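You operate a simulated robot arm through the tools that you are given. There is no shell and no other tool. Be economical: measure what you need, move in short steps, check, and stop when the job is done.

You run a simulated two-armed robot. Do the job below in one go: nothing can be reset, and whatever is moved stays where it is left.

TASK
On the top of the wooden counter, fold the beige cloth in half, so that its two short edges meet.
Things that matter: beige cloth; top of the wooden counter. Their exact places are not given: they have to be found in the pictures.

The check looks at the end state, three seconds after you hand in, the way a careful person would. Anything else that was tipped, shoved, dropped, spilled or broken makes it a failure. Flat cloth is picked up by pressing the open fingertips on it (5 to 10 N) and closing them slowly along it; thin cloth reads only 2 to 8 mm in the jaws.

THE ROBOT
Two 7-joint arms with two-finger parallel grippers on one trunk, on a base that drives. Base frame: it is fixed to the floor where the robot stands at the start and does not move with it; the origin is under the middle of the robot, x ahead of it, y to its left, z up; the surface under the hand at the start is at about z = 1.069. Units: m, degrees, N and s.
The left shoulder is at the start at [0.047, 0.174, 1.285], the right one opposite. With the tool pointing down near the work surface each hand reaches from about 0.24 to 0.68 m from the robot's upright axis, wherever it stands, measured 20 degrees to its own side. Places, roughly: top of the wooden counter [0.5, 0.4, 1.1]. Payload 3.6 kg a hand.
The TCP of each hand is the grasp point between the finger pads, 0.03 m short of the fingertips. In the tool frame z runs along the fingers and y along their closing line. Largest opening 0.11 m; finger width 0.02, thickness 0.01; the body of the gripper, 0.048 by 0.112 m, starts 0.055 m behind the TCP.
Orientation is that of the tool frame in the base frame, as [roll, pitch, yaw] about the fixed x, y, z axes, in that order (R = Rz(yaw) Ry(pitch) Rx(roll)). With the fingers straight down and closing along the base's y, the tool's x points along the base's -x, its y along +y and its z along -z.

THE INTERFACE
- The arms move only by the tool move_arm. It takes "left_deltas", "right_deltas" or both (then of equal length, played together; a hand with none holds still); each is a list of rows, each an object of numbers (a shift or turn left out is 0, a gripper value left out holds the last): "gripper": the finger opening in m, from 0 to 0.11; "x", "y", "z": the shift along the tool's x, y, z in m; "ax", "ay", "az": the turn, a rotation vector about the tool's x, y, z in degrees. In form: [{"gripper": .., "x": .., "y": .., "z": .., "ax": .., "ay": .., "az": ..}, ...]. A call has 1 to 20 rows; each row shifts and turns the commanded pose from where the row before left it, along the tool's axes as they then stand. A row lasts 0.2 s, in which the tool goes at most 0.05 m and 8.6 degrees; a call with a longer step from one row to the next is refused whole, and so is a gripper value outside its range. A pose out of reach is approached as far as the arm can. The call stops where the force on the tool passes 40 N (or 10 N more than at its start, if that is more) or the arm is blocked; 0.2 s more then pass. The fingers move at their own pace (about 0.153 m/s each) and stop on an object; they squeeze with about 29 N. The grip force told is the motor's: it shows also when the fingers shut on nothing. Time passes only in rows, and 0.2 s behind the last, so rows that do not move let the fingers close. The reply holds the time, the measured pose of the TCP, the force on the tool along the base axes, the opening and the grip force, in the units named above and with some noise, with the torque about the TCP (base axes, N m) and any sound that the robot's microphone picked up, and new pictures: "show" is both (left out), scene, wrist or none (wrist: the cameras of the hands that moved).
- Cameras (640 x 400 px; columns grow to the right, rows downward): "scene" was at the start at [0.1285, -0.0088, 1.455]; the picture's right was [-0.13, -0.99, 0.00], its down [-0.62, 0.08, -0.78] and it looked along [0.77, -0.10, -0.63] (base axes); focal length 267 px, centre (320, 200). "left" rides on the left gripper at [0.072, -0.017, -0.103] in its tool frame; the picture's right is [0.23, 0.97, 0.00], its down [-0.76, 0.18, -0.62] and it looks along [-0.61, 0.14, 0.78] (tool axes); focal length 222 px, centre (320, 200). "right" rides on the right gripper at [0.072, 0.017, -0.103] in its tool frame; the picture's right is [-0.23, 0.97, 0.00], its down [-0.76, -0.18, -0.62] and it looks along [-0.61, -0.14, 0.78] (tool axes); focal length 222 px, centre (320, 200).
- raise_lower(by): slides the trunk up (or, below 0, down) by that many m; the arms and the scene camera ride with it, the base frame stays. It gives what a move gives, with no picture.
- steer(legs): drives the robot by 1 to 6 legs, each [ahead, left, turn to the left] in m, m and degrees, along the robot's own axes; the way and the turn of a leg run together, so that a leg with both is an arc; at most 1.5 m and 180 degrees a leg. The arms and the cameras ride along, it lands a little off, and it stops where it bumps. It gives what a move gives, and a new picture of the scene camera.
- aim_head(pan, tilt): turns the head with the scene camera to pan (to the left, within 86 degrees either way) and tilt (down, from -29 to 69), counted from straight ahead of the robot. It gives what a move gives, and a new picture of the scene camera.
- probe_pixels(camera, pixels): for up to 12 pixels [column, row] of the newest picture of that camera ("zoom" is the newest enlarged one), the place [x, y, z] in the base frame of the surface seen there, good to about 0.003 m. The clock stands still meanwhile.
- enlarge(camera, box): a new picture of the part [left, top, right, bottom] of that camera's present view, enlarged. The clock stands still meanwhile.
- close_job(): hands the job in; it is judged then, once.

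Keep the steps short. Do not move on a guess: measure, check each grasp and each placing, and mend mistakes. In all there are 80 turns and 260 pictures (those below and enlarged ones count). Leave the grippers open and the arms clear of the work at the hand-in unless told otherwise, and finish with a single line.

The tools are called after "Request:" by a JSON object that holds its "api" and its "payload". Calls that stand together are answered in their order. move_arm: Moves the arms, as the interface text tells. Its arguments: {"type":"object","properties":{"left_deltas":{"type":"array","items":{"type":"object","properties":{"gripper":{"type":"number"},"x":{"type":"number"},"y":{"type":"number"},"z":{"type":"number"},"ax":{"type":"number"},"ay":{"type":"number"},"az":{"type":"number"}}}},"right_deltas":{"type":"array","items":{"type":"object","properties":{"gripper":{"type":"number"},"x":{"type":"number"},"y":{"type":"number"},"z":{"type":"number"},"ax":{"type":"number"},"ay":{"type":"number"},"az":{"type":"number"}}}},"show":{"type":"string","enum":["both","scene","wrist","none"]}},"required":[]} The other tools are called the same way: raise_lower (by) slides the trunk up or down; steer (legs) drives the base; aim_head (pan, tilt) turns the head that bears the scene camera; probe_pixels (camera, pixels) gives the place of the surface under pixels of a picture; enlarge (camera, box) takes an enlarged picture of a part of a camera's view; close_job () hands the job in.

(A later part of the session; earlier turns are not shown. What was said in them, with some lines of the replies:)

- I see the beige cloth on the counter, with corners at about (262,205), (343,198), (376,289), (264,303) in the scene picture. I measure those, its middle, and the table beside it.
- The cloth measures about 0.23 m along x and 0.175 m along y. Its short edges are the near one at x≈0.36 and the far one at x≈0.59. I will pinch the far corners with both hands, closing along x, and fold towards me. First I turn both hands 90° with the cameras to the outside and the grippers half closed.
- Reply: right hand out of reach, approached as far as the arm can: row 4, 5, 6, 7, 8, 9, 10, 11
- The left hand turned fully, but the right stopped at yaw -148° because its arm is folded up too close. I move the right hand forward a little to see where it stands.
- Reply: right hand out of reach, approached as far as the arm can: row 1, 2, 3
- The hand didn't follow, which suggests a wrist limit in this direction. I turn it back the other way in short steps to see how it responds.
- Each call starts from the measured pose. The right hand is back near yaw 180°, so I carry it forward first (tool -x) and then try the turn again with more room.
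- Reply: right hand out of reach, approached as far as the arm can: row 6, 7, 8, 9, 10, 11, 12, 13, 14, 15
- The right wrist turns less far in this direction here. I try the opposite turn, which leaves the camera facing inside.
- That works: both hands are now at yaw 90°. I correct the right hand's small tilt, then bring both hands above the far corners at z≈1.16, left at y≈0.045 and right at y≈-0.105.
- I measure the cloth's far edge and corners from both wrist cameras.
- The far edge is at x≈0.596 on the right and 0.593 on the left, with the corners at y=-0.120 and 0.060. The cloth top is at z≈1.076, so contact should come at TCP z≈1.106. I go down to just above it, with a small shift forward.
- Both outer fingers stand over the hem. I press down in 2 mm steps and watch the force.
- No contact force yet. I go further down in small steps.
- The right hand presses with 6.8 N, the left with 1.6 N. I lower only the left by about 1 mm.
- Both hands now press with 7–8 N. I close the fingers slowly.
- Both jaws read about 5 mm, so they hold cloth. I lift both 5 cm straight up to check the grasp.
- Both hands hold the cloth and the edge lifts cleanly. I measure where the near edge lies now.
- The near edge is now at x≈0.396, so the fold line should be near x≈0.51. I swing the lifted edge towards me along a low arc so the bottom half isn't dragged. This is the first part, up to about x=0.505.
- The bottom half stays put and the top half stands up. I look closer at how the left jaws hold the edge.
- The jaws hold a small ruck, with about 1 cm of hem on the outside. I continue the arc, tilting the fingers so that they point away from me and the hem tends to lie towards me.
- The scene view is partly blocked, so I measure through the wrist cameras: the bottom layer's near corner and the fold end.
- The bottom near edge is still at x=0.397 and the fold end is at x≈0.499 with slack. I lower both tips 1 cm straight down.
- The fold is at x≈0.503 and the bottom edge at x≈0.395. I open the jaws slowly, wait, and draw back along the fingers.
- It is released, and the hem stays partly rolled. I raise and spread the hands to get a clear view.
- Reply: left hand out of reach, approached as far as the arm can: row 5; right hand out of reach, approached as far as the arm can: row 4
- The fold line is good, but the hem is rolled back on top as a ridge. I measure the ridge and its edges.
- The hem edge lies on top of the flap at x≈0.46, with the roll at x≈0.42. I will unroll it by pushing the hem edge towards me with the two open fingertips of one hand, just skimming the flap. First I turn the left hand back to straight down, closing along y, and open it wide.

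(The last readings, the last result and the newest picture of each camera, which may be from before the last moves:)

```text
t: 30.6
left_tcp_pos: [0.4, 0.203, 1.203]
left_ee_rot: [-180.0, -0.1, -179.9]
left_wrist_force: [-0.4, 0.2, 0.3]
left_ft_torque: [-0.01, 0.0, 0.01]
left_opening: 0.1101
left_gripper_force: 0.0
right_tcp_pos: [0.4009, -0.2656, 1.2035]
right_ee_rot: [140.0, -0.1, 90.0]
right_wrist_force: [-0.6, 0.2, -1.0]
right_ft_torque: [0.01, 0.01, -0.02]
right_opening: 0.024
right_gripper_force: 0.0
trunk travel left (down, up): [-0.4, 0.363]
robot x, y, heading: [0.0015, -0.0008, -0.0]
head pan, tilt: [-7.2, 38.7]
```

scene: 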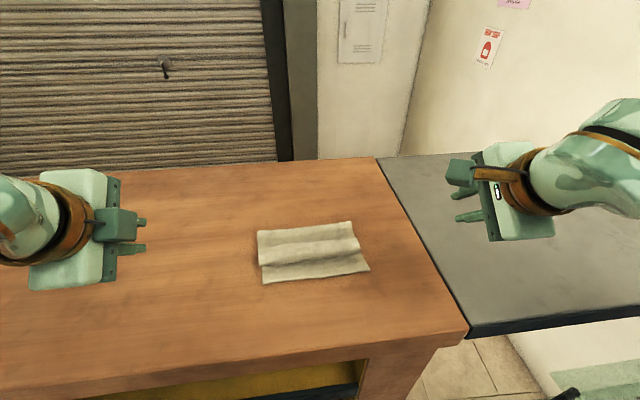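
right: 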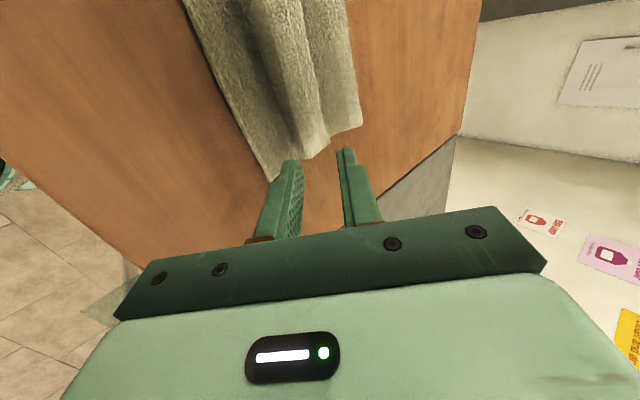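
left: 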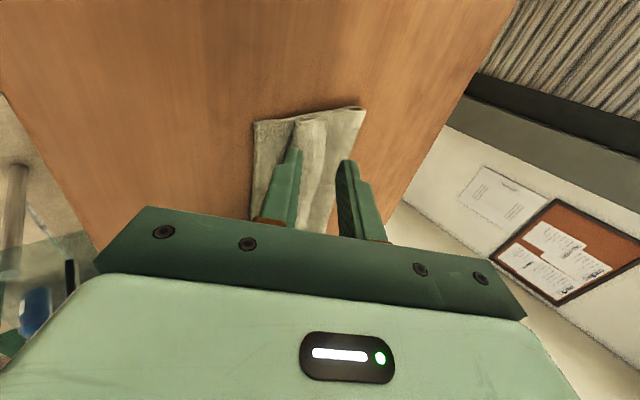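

Now I bring the left hand over the flap behind the hem edge: x≈0.482, y≈-0.033.

Request:
{"api": "move_arm", "payload": {"left_deltas": [{"x": -0.0138, "y": -0.0393, "z": 0.011}, {"x": -0.0138, "y": -0.0393, "z": 0.011}, {"x": -0.0138, "y": -0.0393, "z": 0.011}, {"x": -0.0138, "y": -0.0393, "z": 0.011}, {"x": -0.0138, "y": -0.0393, "z": 0.011}, {"x": -0.0138, "y": -0.0393, "z": 0.011}, {}, {"z": 0.012}, {}]}}

Request:
{"api": "enlarge", "payload": {"camera": "left", "box": [120, 60, 520, 240]}}

```text
t: 32.6
left_tcp_pos: [0.4835, -0.0324, 1.1258]
left_ee_rot: [-179.9, 0.1, 179.9]
left_wrist_force: [0.7, 0.3, 0.1]
left_ft_torque: [-0.06, -0.01, -0.02]
left_opening: 0.1099
left_gripper_force: 0.0
right_tcp_pos: [0.4013, -0.2663, 1.2027]
right_ee_rot: [140.0, 0.0, 90.1]
right_wrist_force: [-1.6, -0.3, -0.8]
right_ft_torque: [-0.01, -0.05, 0.02]
right_opening: 0.0241
right_gripper_force: 0.1
trunk travel left (down, up): [-0.4, 0.363]
robot x, y, heading: [0.001, 0.0001, 0.1]
head pan, tilt: [-7.2, 38.7]
```

scene: 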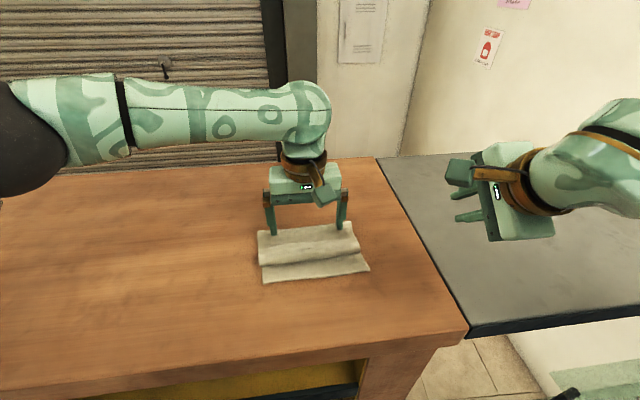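
left: 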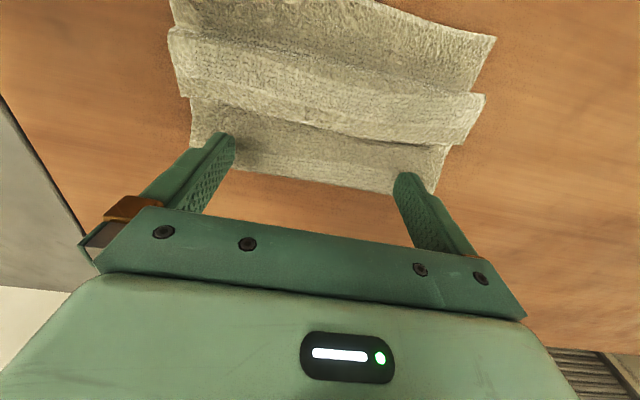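

```text
1.60 times, centred on (320, 150) of left
```

zoom: 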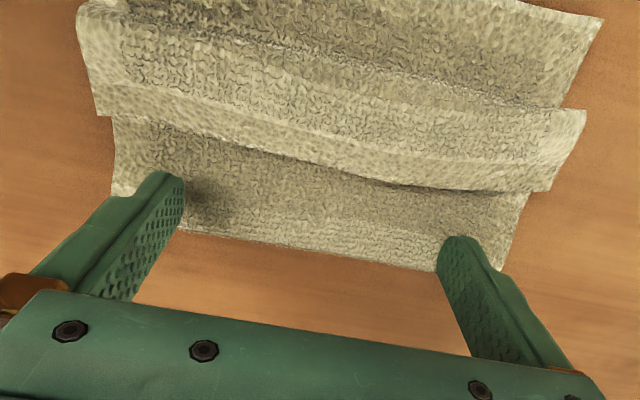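

The loose hem edge shows clearly, with a shadow gap beneath it. I lower 1 cm to skim the flap and read the force.

Request:
{"api": "move_arm", "payload": {"left_deltas": [{"z": 0.005}, {"z": 0.003}, {"z": 0.002}, {}], "show": "none"}}

```text
t: 33.6
left_tcp_pos: [0.4829, -0.0314, 1.116]
left_ee_rot: [180.0, 0.0, -180.0]
left_wrist_force: [0.1, 0.0, 0.0]
left_ft_torque: [0.01, -0.04, -0.01]
left_opening: 0.1098
left_gripper_force: 0.1
right_tcp_pos: [0.4029, -0.2661, 1.203]
right_ee_rot: [140.1, 0.0, 90.2]
right_wrist_force: [0.7, -0.1, 0.1]
right_ft_torque: [0.01, 0.02, 0.01]
right_opening: 0.024
right_gripper_force: 0.1
trunk travel left (down, up): [-0.4, 0.363]
robot x, y, heading: [0.0017, -0.0005, -0.1]
head pan, tilt: [-7.2, 38.7]
```

Still no load. I go 3 mm lower and then push 3 cm towards me.

Request:
{"api": "move_arm", "payload": {"left_deltas": [{"z": 0.0035}, {"x": 0.006}, {"x": 0.006}, {"x": 0.006}, {"x": 0.006}, {"x": 0.006}, {}], "show": "wrist"}}

Request:
{"api": "enlarge", "payload": {"camera": "left", "box": [120, 60, 520, 240]}}

```text
t: 35.2
left_tcp_pos: [0.4532, -0.0336, 1.1116]
left_ee_rot: [-179.9, -0.1, -179.9]
left_wrist_force: [-0.6, -0.3, 1.4]
left_ft_torque: [0.05, 0.02, 0.0]
left_opening: 0.11
left_gripper_force: 0.1
right_tcp_pos: [0.4021, -0.2662, 1.202]
right_ee_rot: [140.0, 0.0, 90.2]
right_wrist_force: [-0.2, -0.7, -0.9]
right_ft_torque: [-0.03, 0.02, -0.02]
right_opening: 0.0242
right_gripper_force: 0.0
trunk travel left (down, up): [-0.4, 0.363]
robot x, y, heading: [0.0009, -0.0009, -0.0]
head pan, tilt: [-7.2, 38.7]
```

left: 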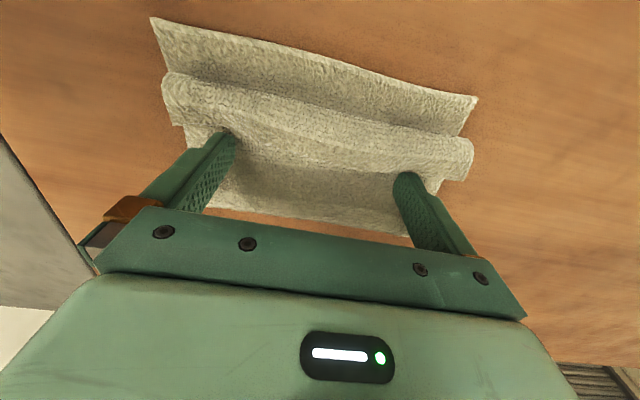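

```text
1.60 times, centred on (320, 150) of left
```

zoom: 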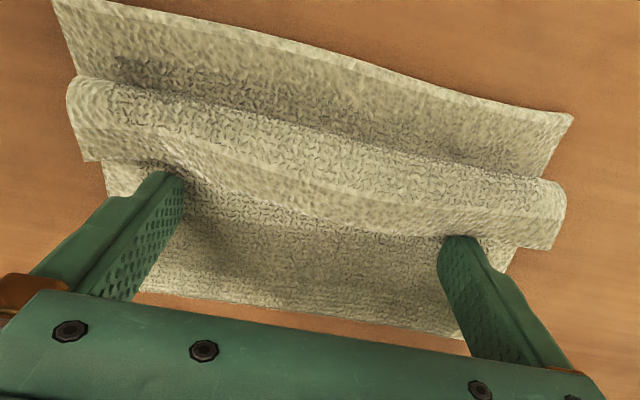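

The fingers push the hem edge without any drag. I continue another 3 cm.

Request:
{"api": "move_arm", "payload": {"left_deltas": [{"x": 0.006}, {"x": 0.006}, {"x": 0.006}, {"x": 0.006}, {"x": 0.006}, {}], "show": "wrist"}}

Request:
{"api": "enlarge", "payload": {"camera": "left", "box": [120, 60, 520, 240]}}

```text
t: 36.6
left_tcp_pos: [0.4225, -0.033, 1.1116]
left_ee_rot: [179.9, 0.0, -180.0]
left_wrist_force: [0.1, 0.2, -0.4]
left_ft_torque: [0.02, -0.03, 0.01]
left_opening: 0.11
left_gripper_force: 0.0
right_tcp_pos: [0.4013, -0.2646, 1.202]
right_ee_rot: [140.0, 0.0, 90.1]
right_wrist_force: [-0.5, -0.3, 0.3]
right_ft_torque: [-0.02, -0.02, 0.03]
right_opening: 0.0242
right_gripper_force: 0.0
trunk travel left (down, up): [-0.4, 0.363]
robot x, y, heading: [0.0013, -0.0023, -0.1]
head pan, tilt: [-7.2, 38.7]
```

left: 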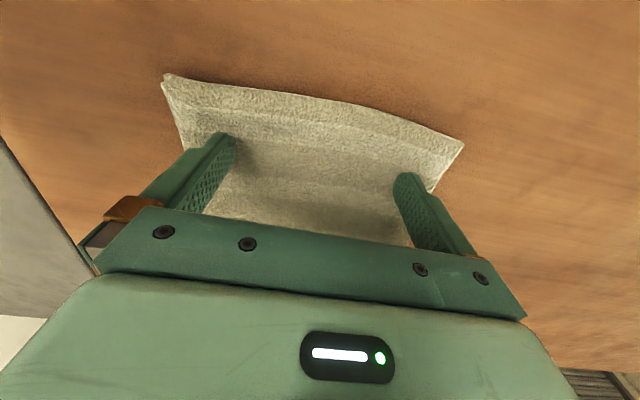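

```text
1.60 times, centred on (320, 150) of left
```

zoom: 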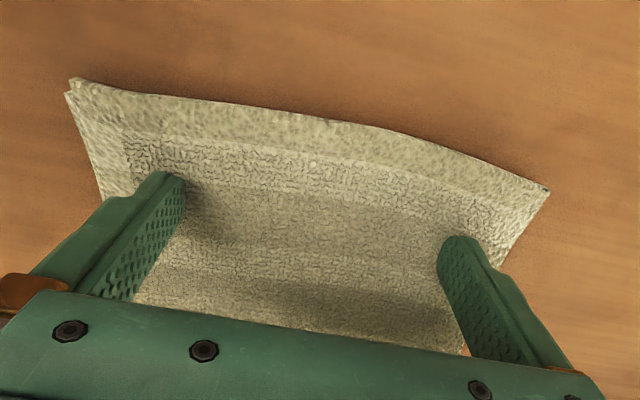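

It unrolled: the hem now lies flat, right over the bottom edge. I lift the hand straight up and move it back to its side to inspect.

Request:
{"api": "move_arm", "payload": {"left_deltas": [{"z": -0.02}, {"z": -0.03}, {"z": -0.03}, {"y": 0.045}, {"y": 0.045}, {"y": 0.045}, {"y": 0.045}, {"y": 0.045}, {}], "show": "scene"}}

Request:
{"api": "enlarge", "payload": {"camera": "scene", "box": [230, 190, 400, 310]}}

```text
t: 38.6
left_tcp_pos: [0.4218, 0.1932, 1.1927]
left_ee_rot: [179.8, 0.0, -179.9]
left_wrist_force: [-0.7, -0.3, 0.1]
left_ft_torque: [0.04, -0.01, -0.02]
left_opening: 0.1101
left_gripper_force: 0.1
right_tcp_pos: [0.4022, -0.2679, 1.2026]
right_ee_rot: [140.0, 0.0, 90.1]
right_wrist_force: [0.8, -1.0, -0.3]
right_ft_torque: [0.02, 0.03, 0.02]
right_opening: 0.0239
right_gripper_force: 0.0
trunk travel left (down, up): [-0.4, 0.363]
robot x, y, heading: [0.002, -0.0038, 0.1]
head pan, tilt: [-7.2, 38.7]
```

scene: 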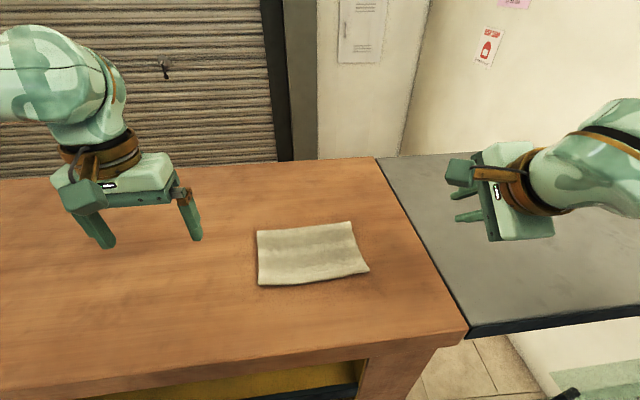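

```text
3.33 times, centred on (315, 250) of scene
```

zoom: 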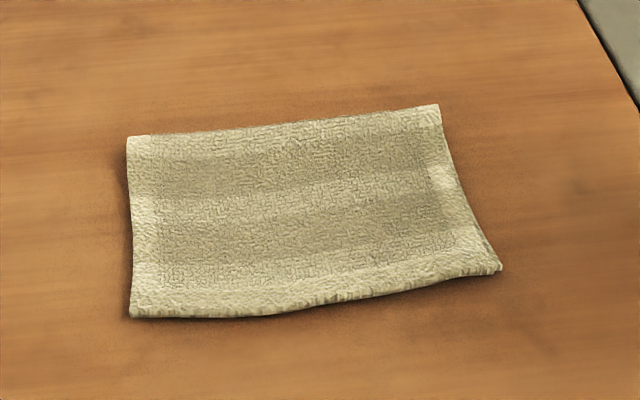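

It is nearly done. I look closely at both near corners to check how the edges line up.

Request:
{"api": "enlarge", "payload": {"camera": "scene", "box": [255, 255, 315, 295]}}

Request:
{"api": "probe_pixels", "payload": {"camera": "zoom", "pixels": [[40, 300], [60, 315], [200, 300], [200, 320], [400, 290], [600, 240], [20, 200]]}}

Request:
{"api": "enlarge", "payload": {"camera": "scene", "box": [315, 245, 375, 285]}}

Request:
{"api": "probe_pixels", "payload": {"camera": "zoom", "pixels": [[500, 260], [560, 260], [400, 290], [300, 310], [200, 330], [200, 350], [400, 310], [570, 280]]}}

```text
10.00 times, centred on (285, 275) of scene
```

zoom: 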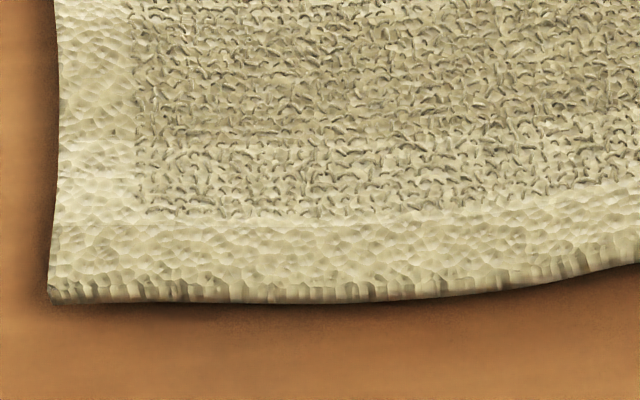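

```text
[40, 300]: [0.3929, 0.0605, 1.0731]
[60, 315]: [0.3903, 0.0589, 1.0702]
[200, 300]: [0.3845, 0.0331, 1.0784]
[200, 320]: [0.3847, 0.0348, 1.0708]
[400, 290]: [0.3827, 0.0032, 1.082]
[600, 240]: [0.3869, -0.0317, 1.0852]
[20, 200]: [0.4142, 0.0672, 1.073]
```

```text
10.00 times, centred on (345, 265) of scene
```

zoom: 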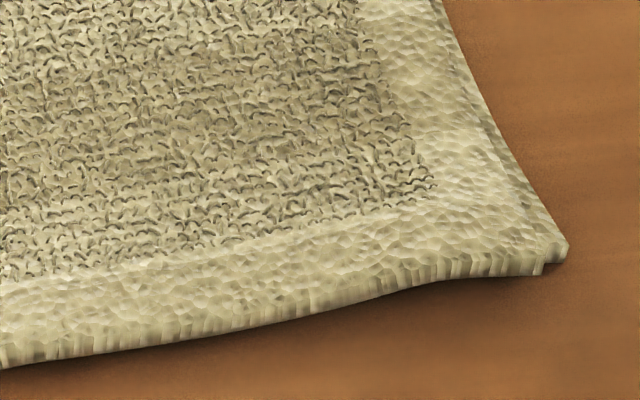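

```text
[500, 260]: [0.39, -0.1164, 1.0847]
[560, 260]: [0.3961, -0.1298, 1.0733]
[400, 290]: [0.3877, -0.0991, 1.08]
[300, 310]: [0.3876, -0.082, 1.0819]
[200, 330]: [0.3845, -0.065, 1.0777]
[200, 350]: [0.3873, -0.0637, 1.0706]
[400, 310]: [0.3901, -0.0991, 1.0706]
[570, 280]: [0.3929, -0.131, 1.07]
```

The short edges nearly meet: the top edge is at x≈0.385 and the bottom one at x≈0.396, so the top overhangs by about 1 cm. I will square it by pushing the top hem back from the near side with the two open fingertips. First I place the left hand in front of the edge.

Request:
{"api": "move_arm", "payload": {"left_deltas": [{"x": 0.012, "y": -0.038, "z": 0.006}, {"x": 0.012, "y": -0.038, "z": 0.006}, {"x": 0.012, "y": -0.038, "z": 0.006}, {"x": 0.012, "y": -0.038, "z": 0.006}, {"x": 0.012, "y": -0.038, "z": 0.006}, {"x": 0.002, "y": -0.037, "z": 0.006}, {}, {"z": 0.02}, {"z": 0.02}, {"z": 0.008}, {}]}}

```text
t: 41.0
left_tcp_pos: [0.3596, -0.0358, 1.1053]
left_ee_rot: [-180.0, 0.1, 180.0]
left_wrist_force: [-0.6, 0.0, -0.4]
left_ft_torque: [-0.02, 0.02, 0.02]
left_opening: 0.1103
left_gripper_force: 0.1
right_tcp_pos: [0.4013, -0.2673, 1.2031]
right_ee_rot: [140.0, 0.0, 90.2]
right_wrist_force: [-0.8, 1.1, -0.5]
right_ft_torque: [0.03, 0.0, 0.04]
right_opening: 0.0237
right_gripper_force: 0.1
trunk travel left (down, up): [-0.4, 0.363]
robot x, y, heading: [0.0033, -0.0009, -0.0]
head pan, tilt: [-7.2, 38.7]
```

scene: 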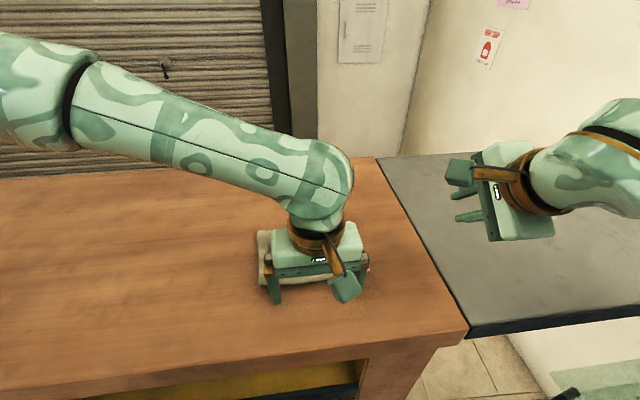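
left: 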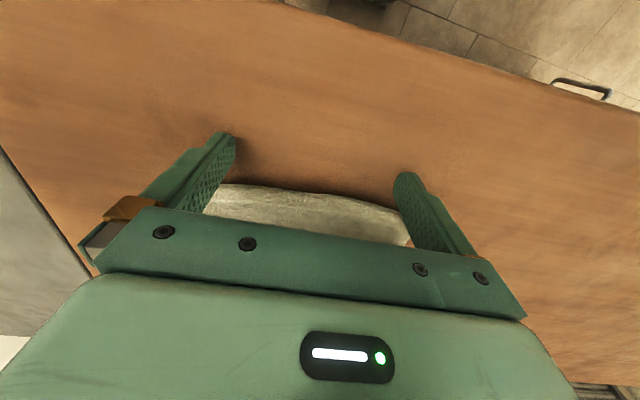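

The fingertips stand on the near side of the edge at z≈1.075. I push forward slowly until the finger faces reach x≈0.394.

Request:
{"api": "move_arm", "payload": {"left_deltas": [{"x": -0.005}, {"x": -0.005}, {"x": -0.004}, {"x": -0.004}, {"x": -0.003}, {"x": -0.003}, {}, {}], "show": "wrist"}}

Request:
{"api": "enlarge", "payload": {"camera": "left", "box": [180, 120, 460, 260]}}

```text
t: 42.8
left_tcp_pos: [0.3858, -0.0337, 1.1076]
left_ee_rot: [-180.0, 0.0, -179.9]
left_wrist_force: [0.4, -1.0, 0.5]
left_ft_torque: [-0.01, -0.03, 0.02]
left_opening: 0.1102
left_gripper_force: 0.1
right_tcp_pos: [0.4015, -0.2663, 1.2028]
right_ee_rot: [140.0, 0.1, 90.1]
right_wrist_force: [0.4, -0.1, -0.7]
right_ft_torque: [-0.03, 0.02, -0.02]
right_opening: 0.0241
right_gripper_force: 0.0
trunk travel left (down, up): [-0.4, 0.363]
robot x, y, heading: [0.0025, -0.0019, 0.2]
head pan, tilt: [-7.2, 38.7]
```

left: 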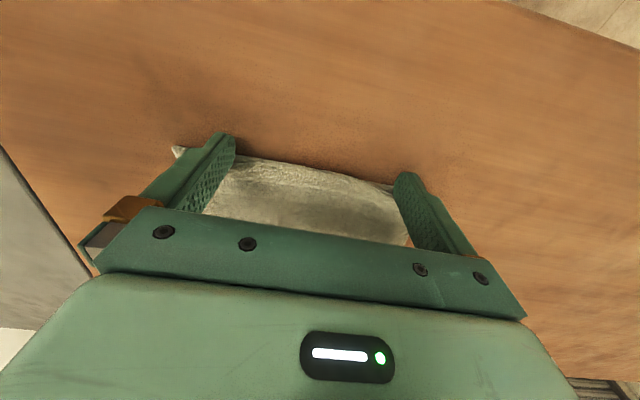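

```text
2.29 times, centred on (320, 190) of left
```

zoom: 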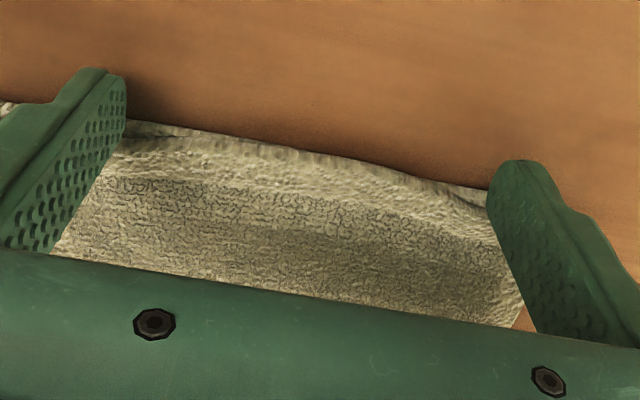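

I back off, lift and clear the hand to look again.

Request:
{"api": "move_arm", "payload": {"left_deltas": [{"x": 0.01}, {"x": 0.01}, {"z": -0.03}, {"z": -0.04}, {"y": 0.045}, {"y": 0.045}, {"y": 0.045}, {"y": 0.045}, {"y": 0.045}, {}], "show": "scene"}}

Request:
{"api": "enlarge", "payload": {"camera": "scene", "box": [240, 205, 384, 295]}}

Request:
{"api": "probe_pixels", "payload": {"camera": "zoom", "pixels": [[85, 340], [150, 345], [250, 340], [350, 330], [450, 310], [560, 280], [78, 110], [300, 90], [480, 80], [300, 200]]}}

```text
t: 45.0
left_tcp_pos: [0.3654, 0.1894, 1.1775]
left_ee_rot: [179.9, 0.1, 179.9]
left_wrist_force: [-0.1, 0.0, -0.4]
left_ft_torque: [0.04, -0.03, 0.03]
left_opening: 0.1102
left_gripper_force: 0.1
right_tcp_pos: [0.4037, -0.2665, 1.2016]
right_ee_rot: [140.1, 0.0, 90.2]
right_wrist_force: [0.4, -0.4, 0.9]
right_ft_torque: [0.03, 0.02, -0.01]
right_opening: 0.024
right_gripper_force: 0.0
trunk travel left (down, up): [-0.4, 0.363]
robot x, y, heading: [-0.0015, -0.0028, -0.1]
head pan, tilt: [-7.2, 38.7]
```

scene: 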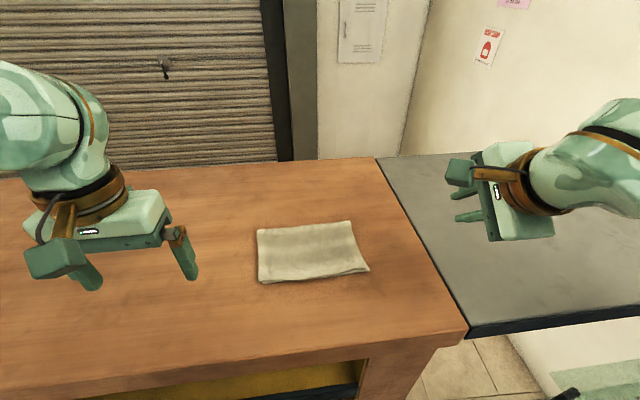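

```text
4.44 times, centred on (312, 250) of scene
```

zoom: 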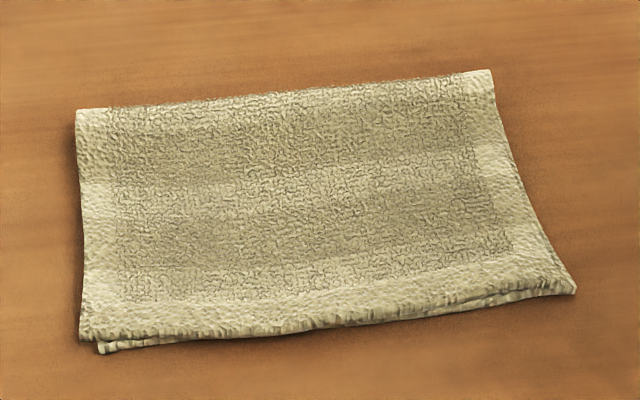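

```text
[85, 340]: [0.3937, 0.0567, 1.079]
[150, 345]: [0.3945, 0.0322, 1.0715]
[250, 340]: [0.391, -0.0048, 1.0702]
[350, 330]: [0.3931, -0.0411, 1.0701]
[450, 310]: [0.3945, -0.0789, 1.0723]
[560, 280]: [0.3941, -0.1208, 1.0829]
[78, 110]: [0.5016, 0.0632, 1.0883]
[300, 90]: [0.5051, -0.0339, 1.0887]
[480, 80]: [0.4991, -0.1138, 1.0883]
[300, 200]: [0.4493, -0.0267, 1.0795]
```

The edges now meet within a few millimetres along the whole width, the sides line up, and the fold is at x≈0.50. I open the right gripper and raise both hands clear.

Request:
{"api": "move_arm", "payload": {"left_deltas": [{"z": -0.03, "gripper": 0.11}, {"z": -0.02}, {}], "right_deltas": [{"z": -0.02, "gripper": 0.11}, {"z": -0.01}, {}], "show": "scene"}}

```text
t: 45.8
left_tcp_pos: [0.3638, 0.1915, 1.2288]
left_ee_rot: [-179.9, -0.1, 179.9]
left_wrist_force: [0.3, 0.3, 0.6]
left_ft_torque: [0.03, 0.01, 0.0]
left_opening: 0.1101
left_gripper_force: 0.0
right_tcp_pos: [0.3922, -0.2674, 1.2287]
right_ee_rot: [140.1, 0.0, 90.0]
right_wrist_force: [0.8, 0.9, -0.2]
right_ft_torque: [0.0, -0.01, -0.02]
right_opening: 0.11
right_gripper_force: 0.0
right hand out of reach, approached as far as the arm can: row 1, 2
trunk travel left (down, up): [-0.4, 0.363]
robot x, y, heading: [-0.0014, -0.001, -0.3]
head pan, tilt: [-7.2, 38.7]
```

scene: 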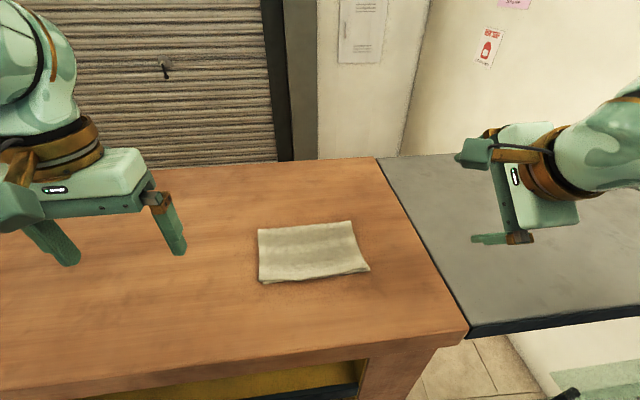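

The cloth lies folded, both grippers are open and clear, and nothing else was touched. I hand in.

Request:
{"api": "close_job", "payload": {}}

```text
The job is handed in.
```

The beige cloth is folded in half on the wooden counter, with its two short edges meeting to within a few millimetres when last measured.
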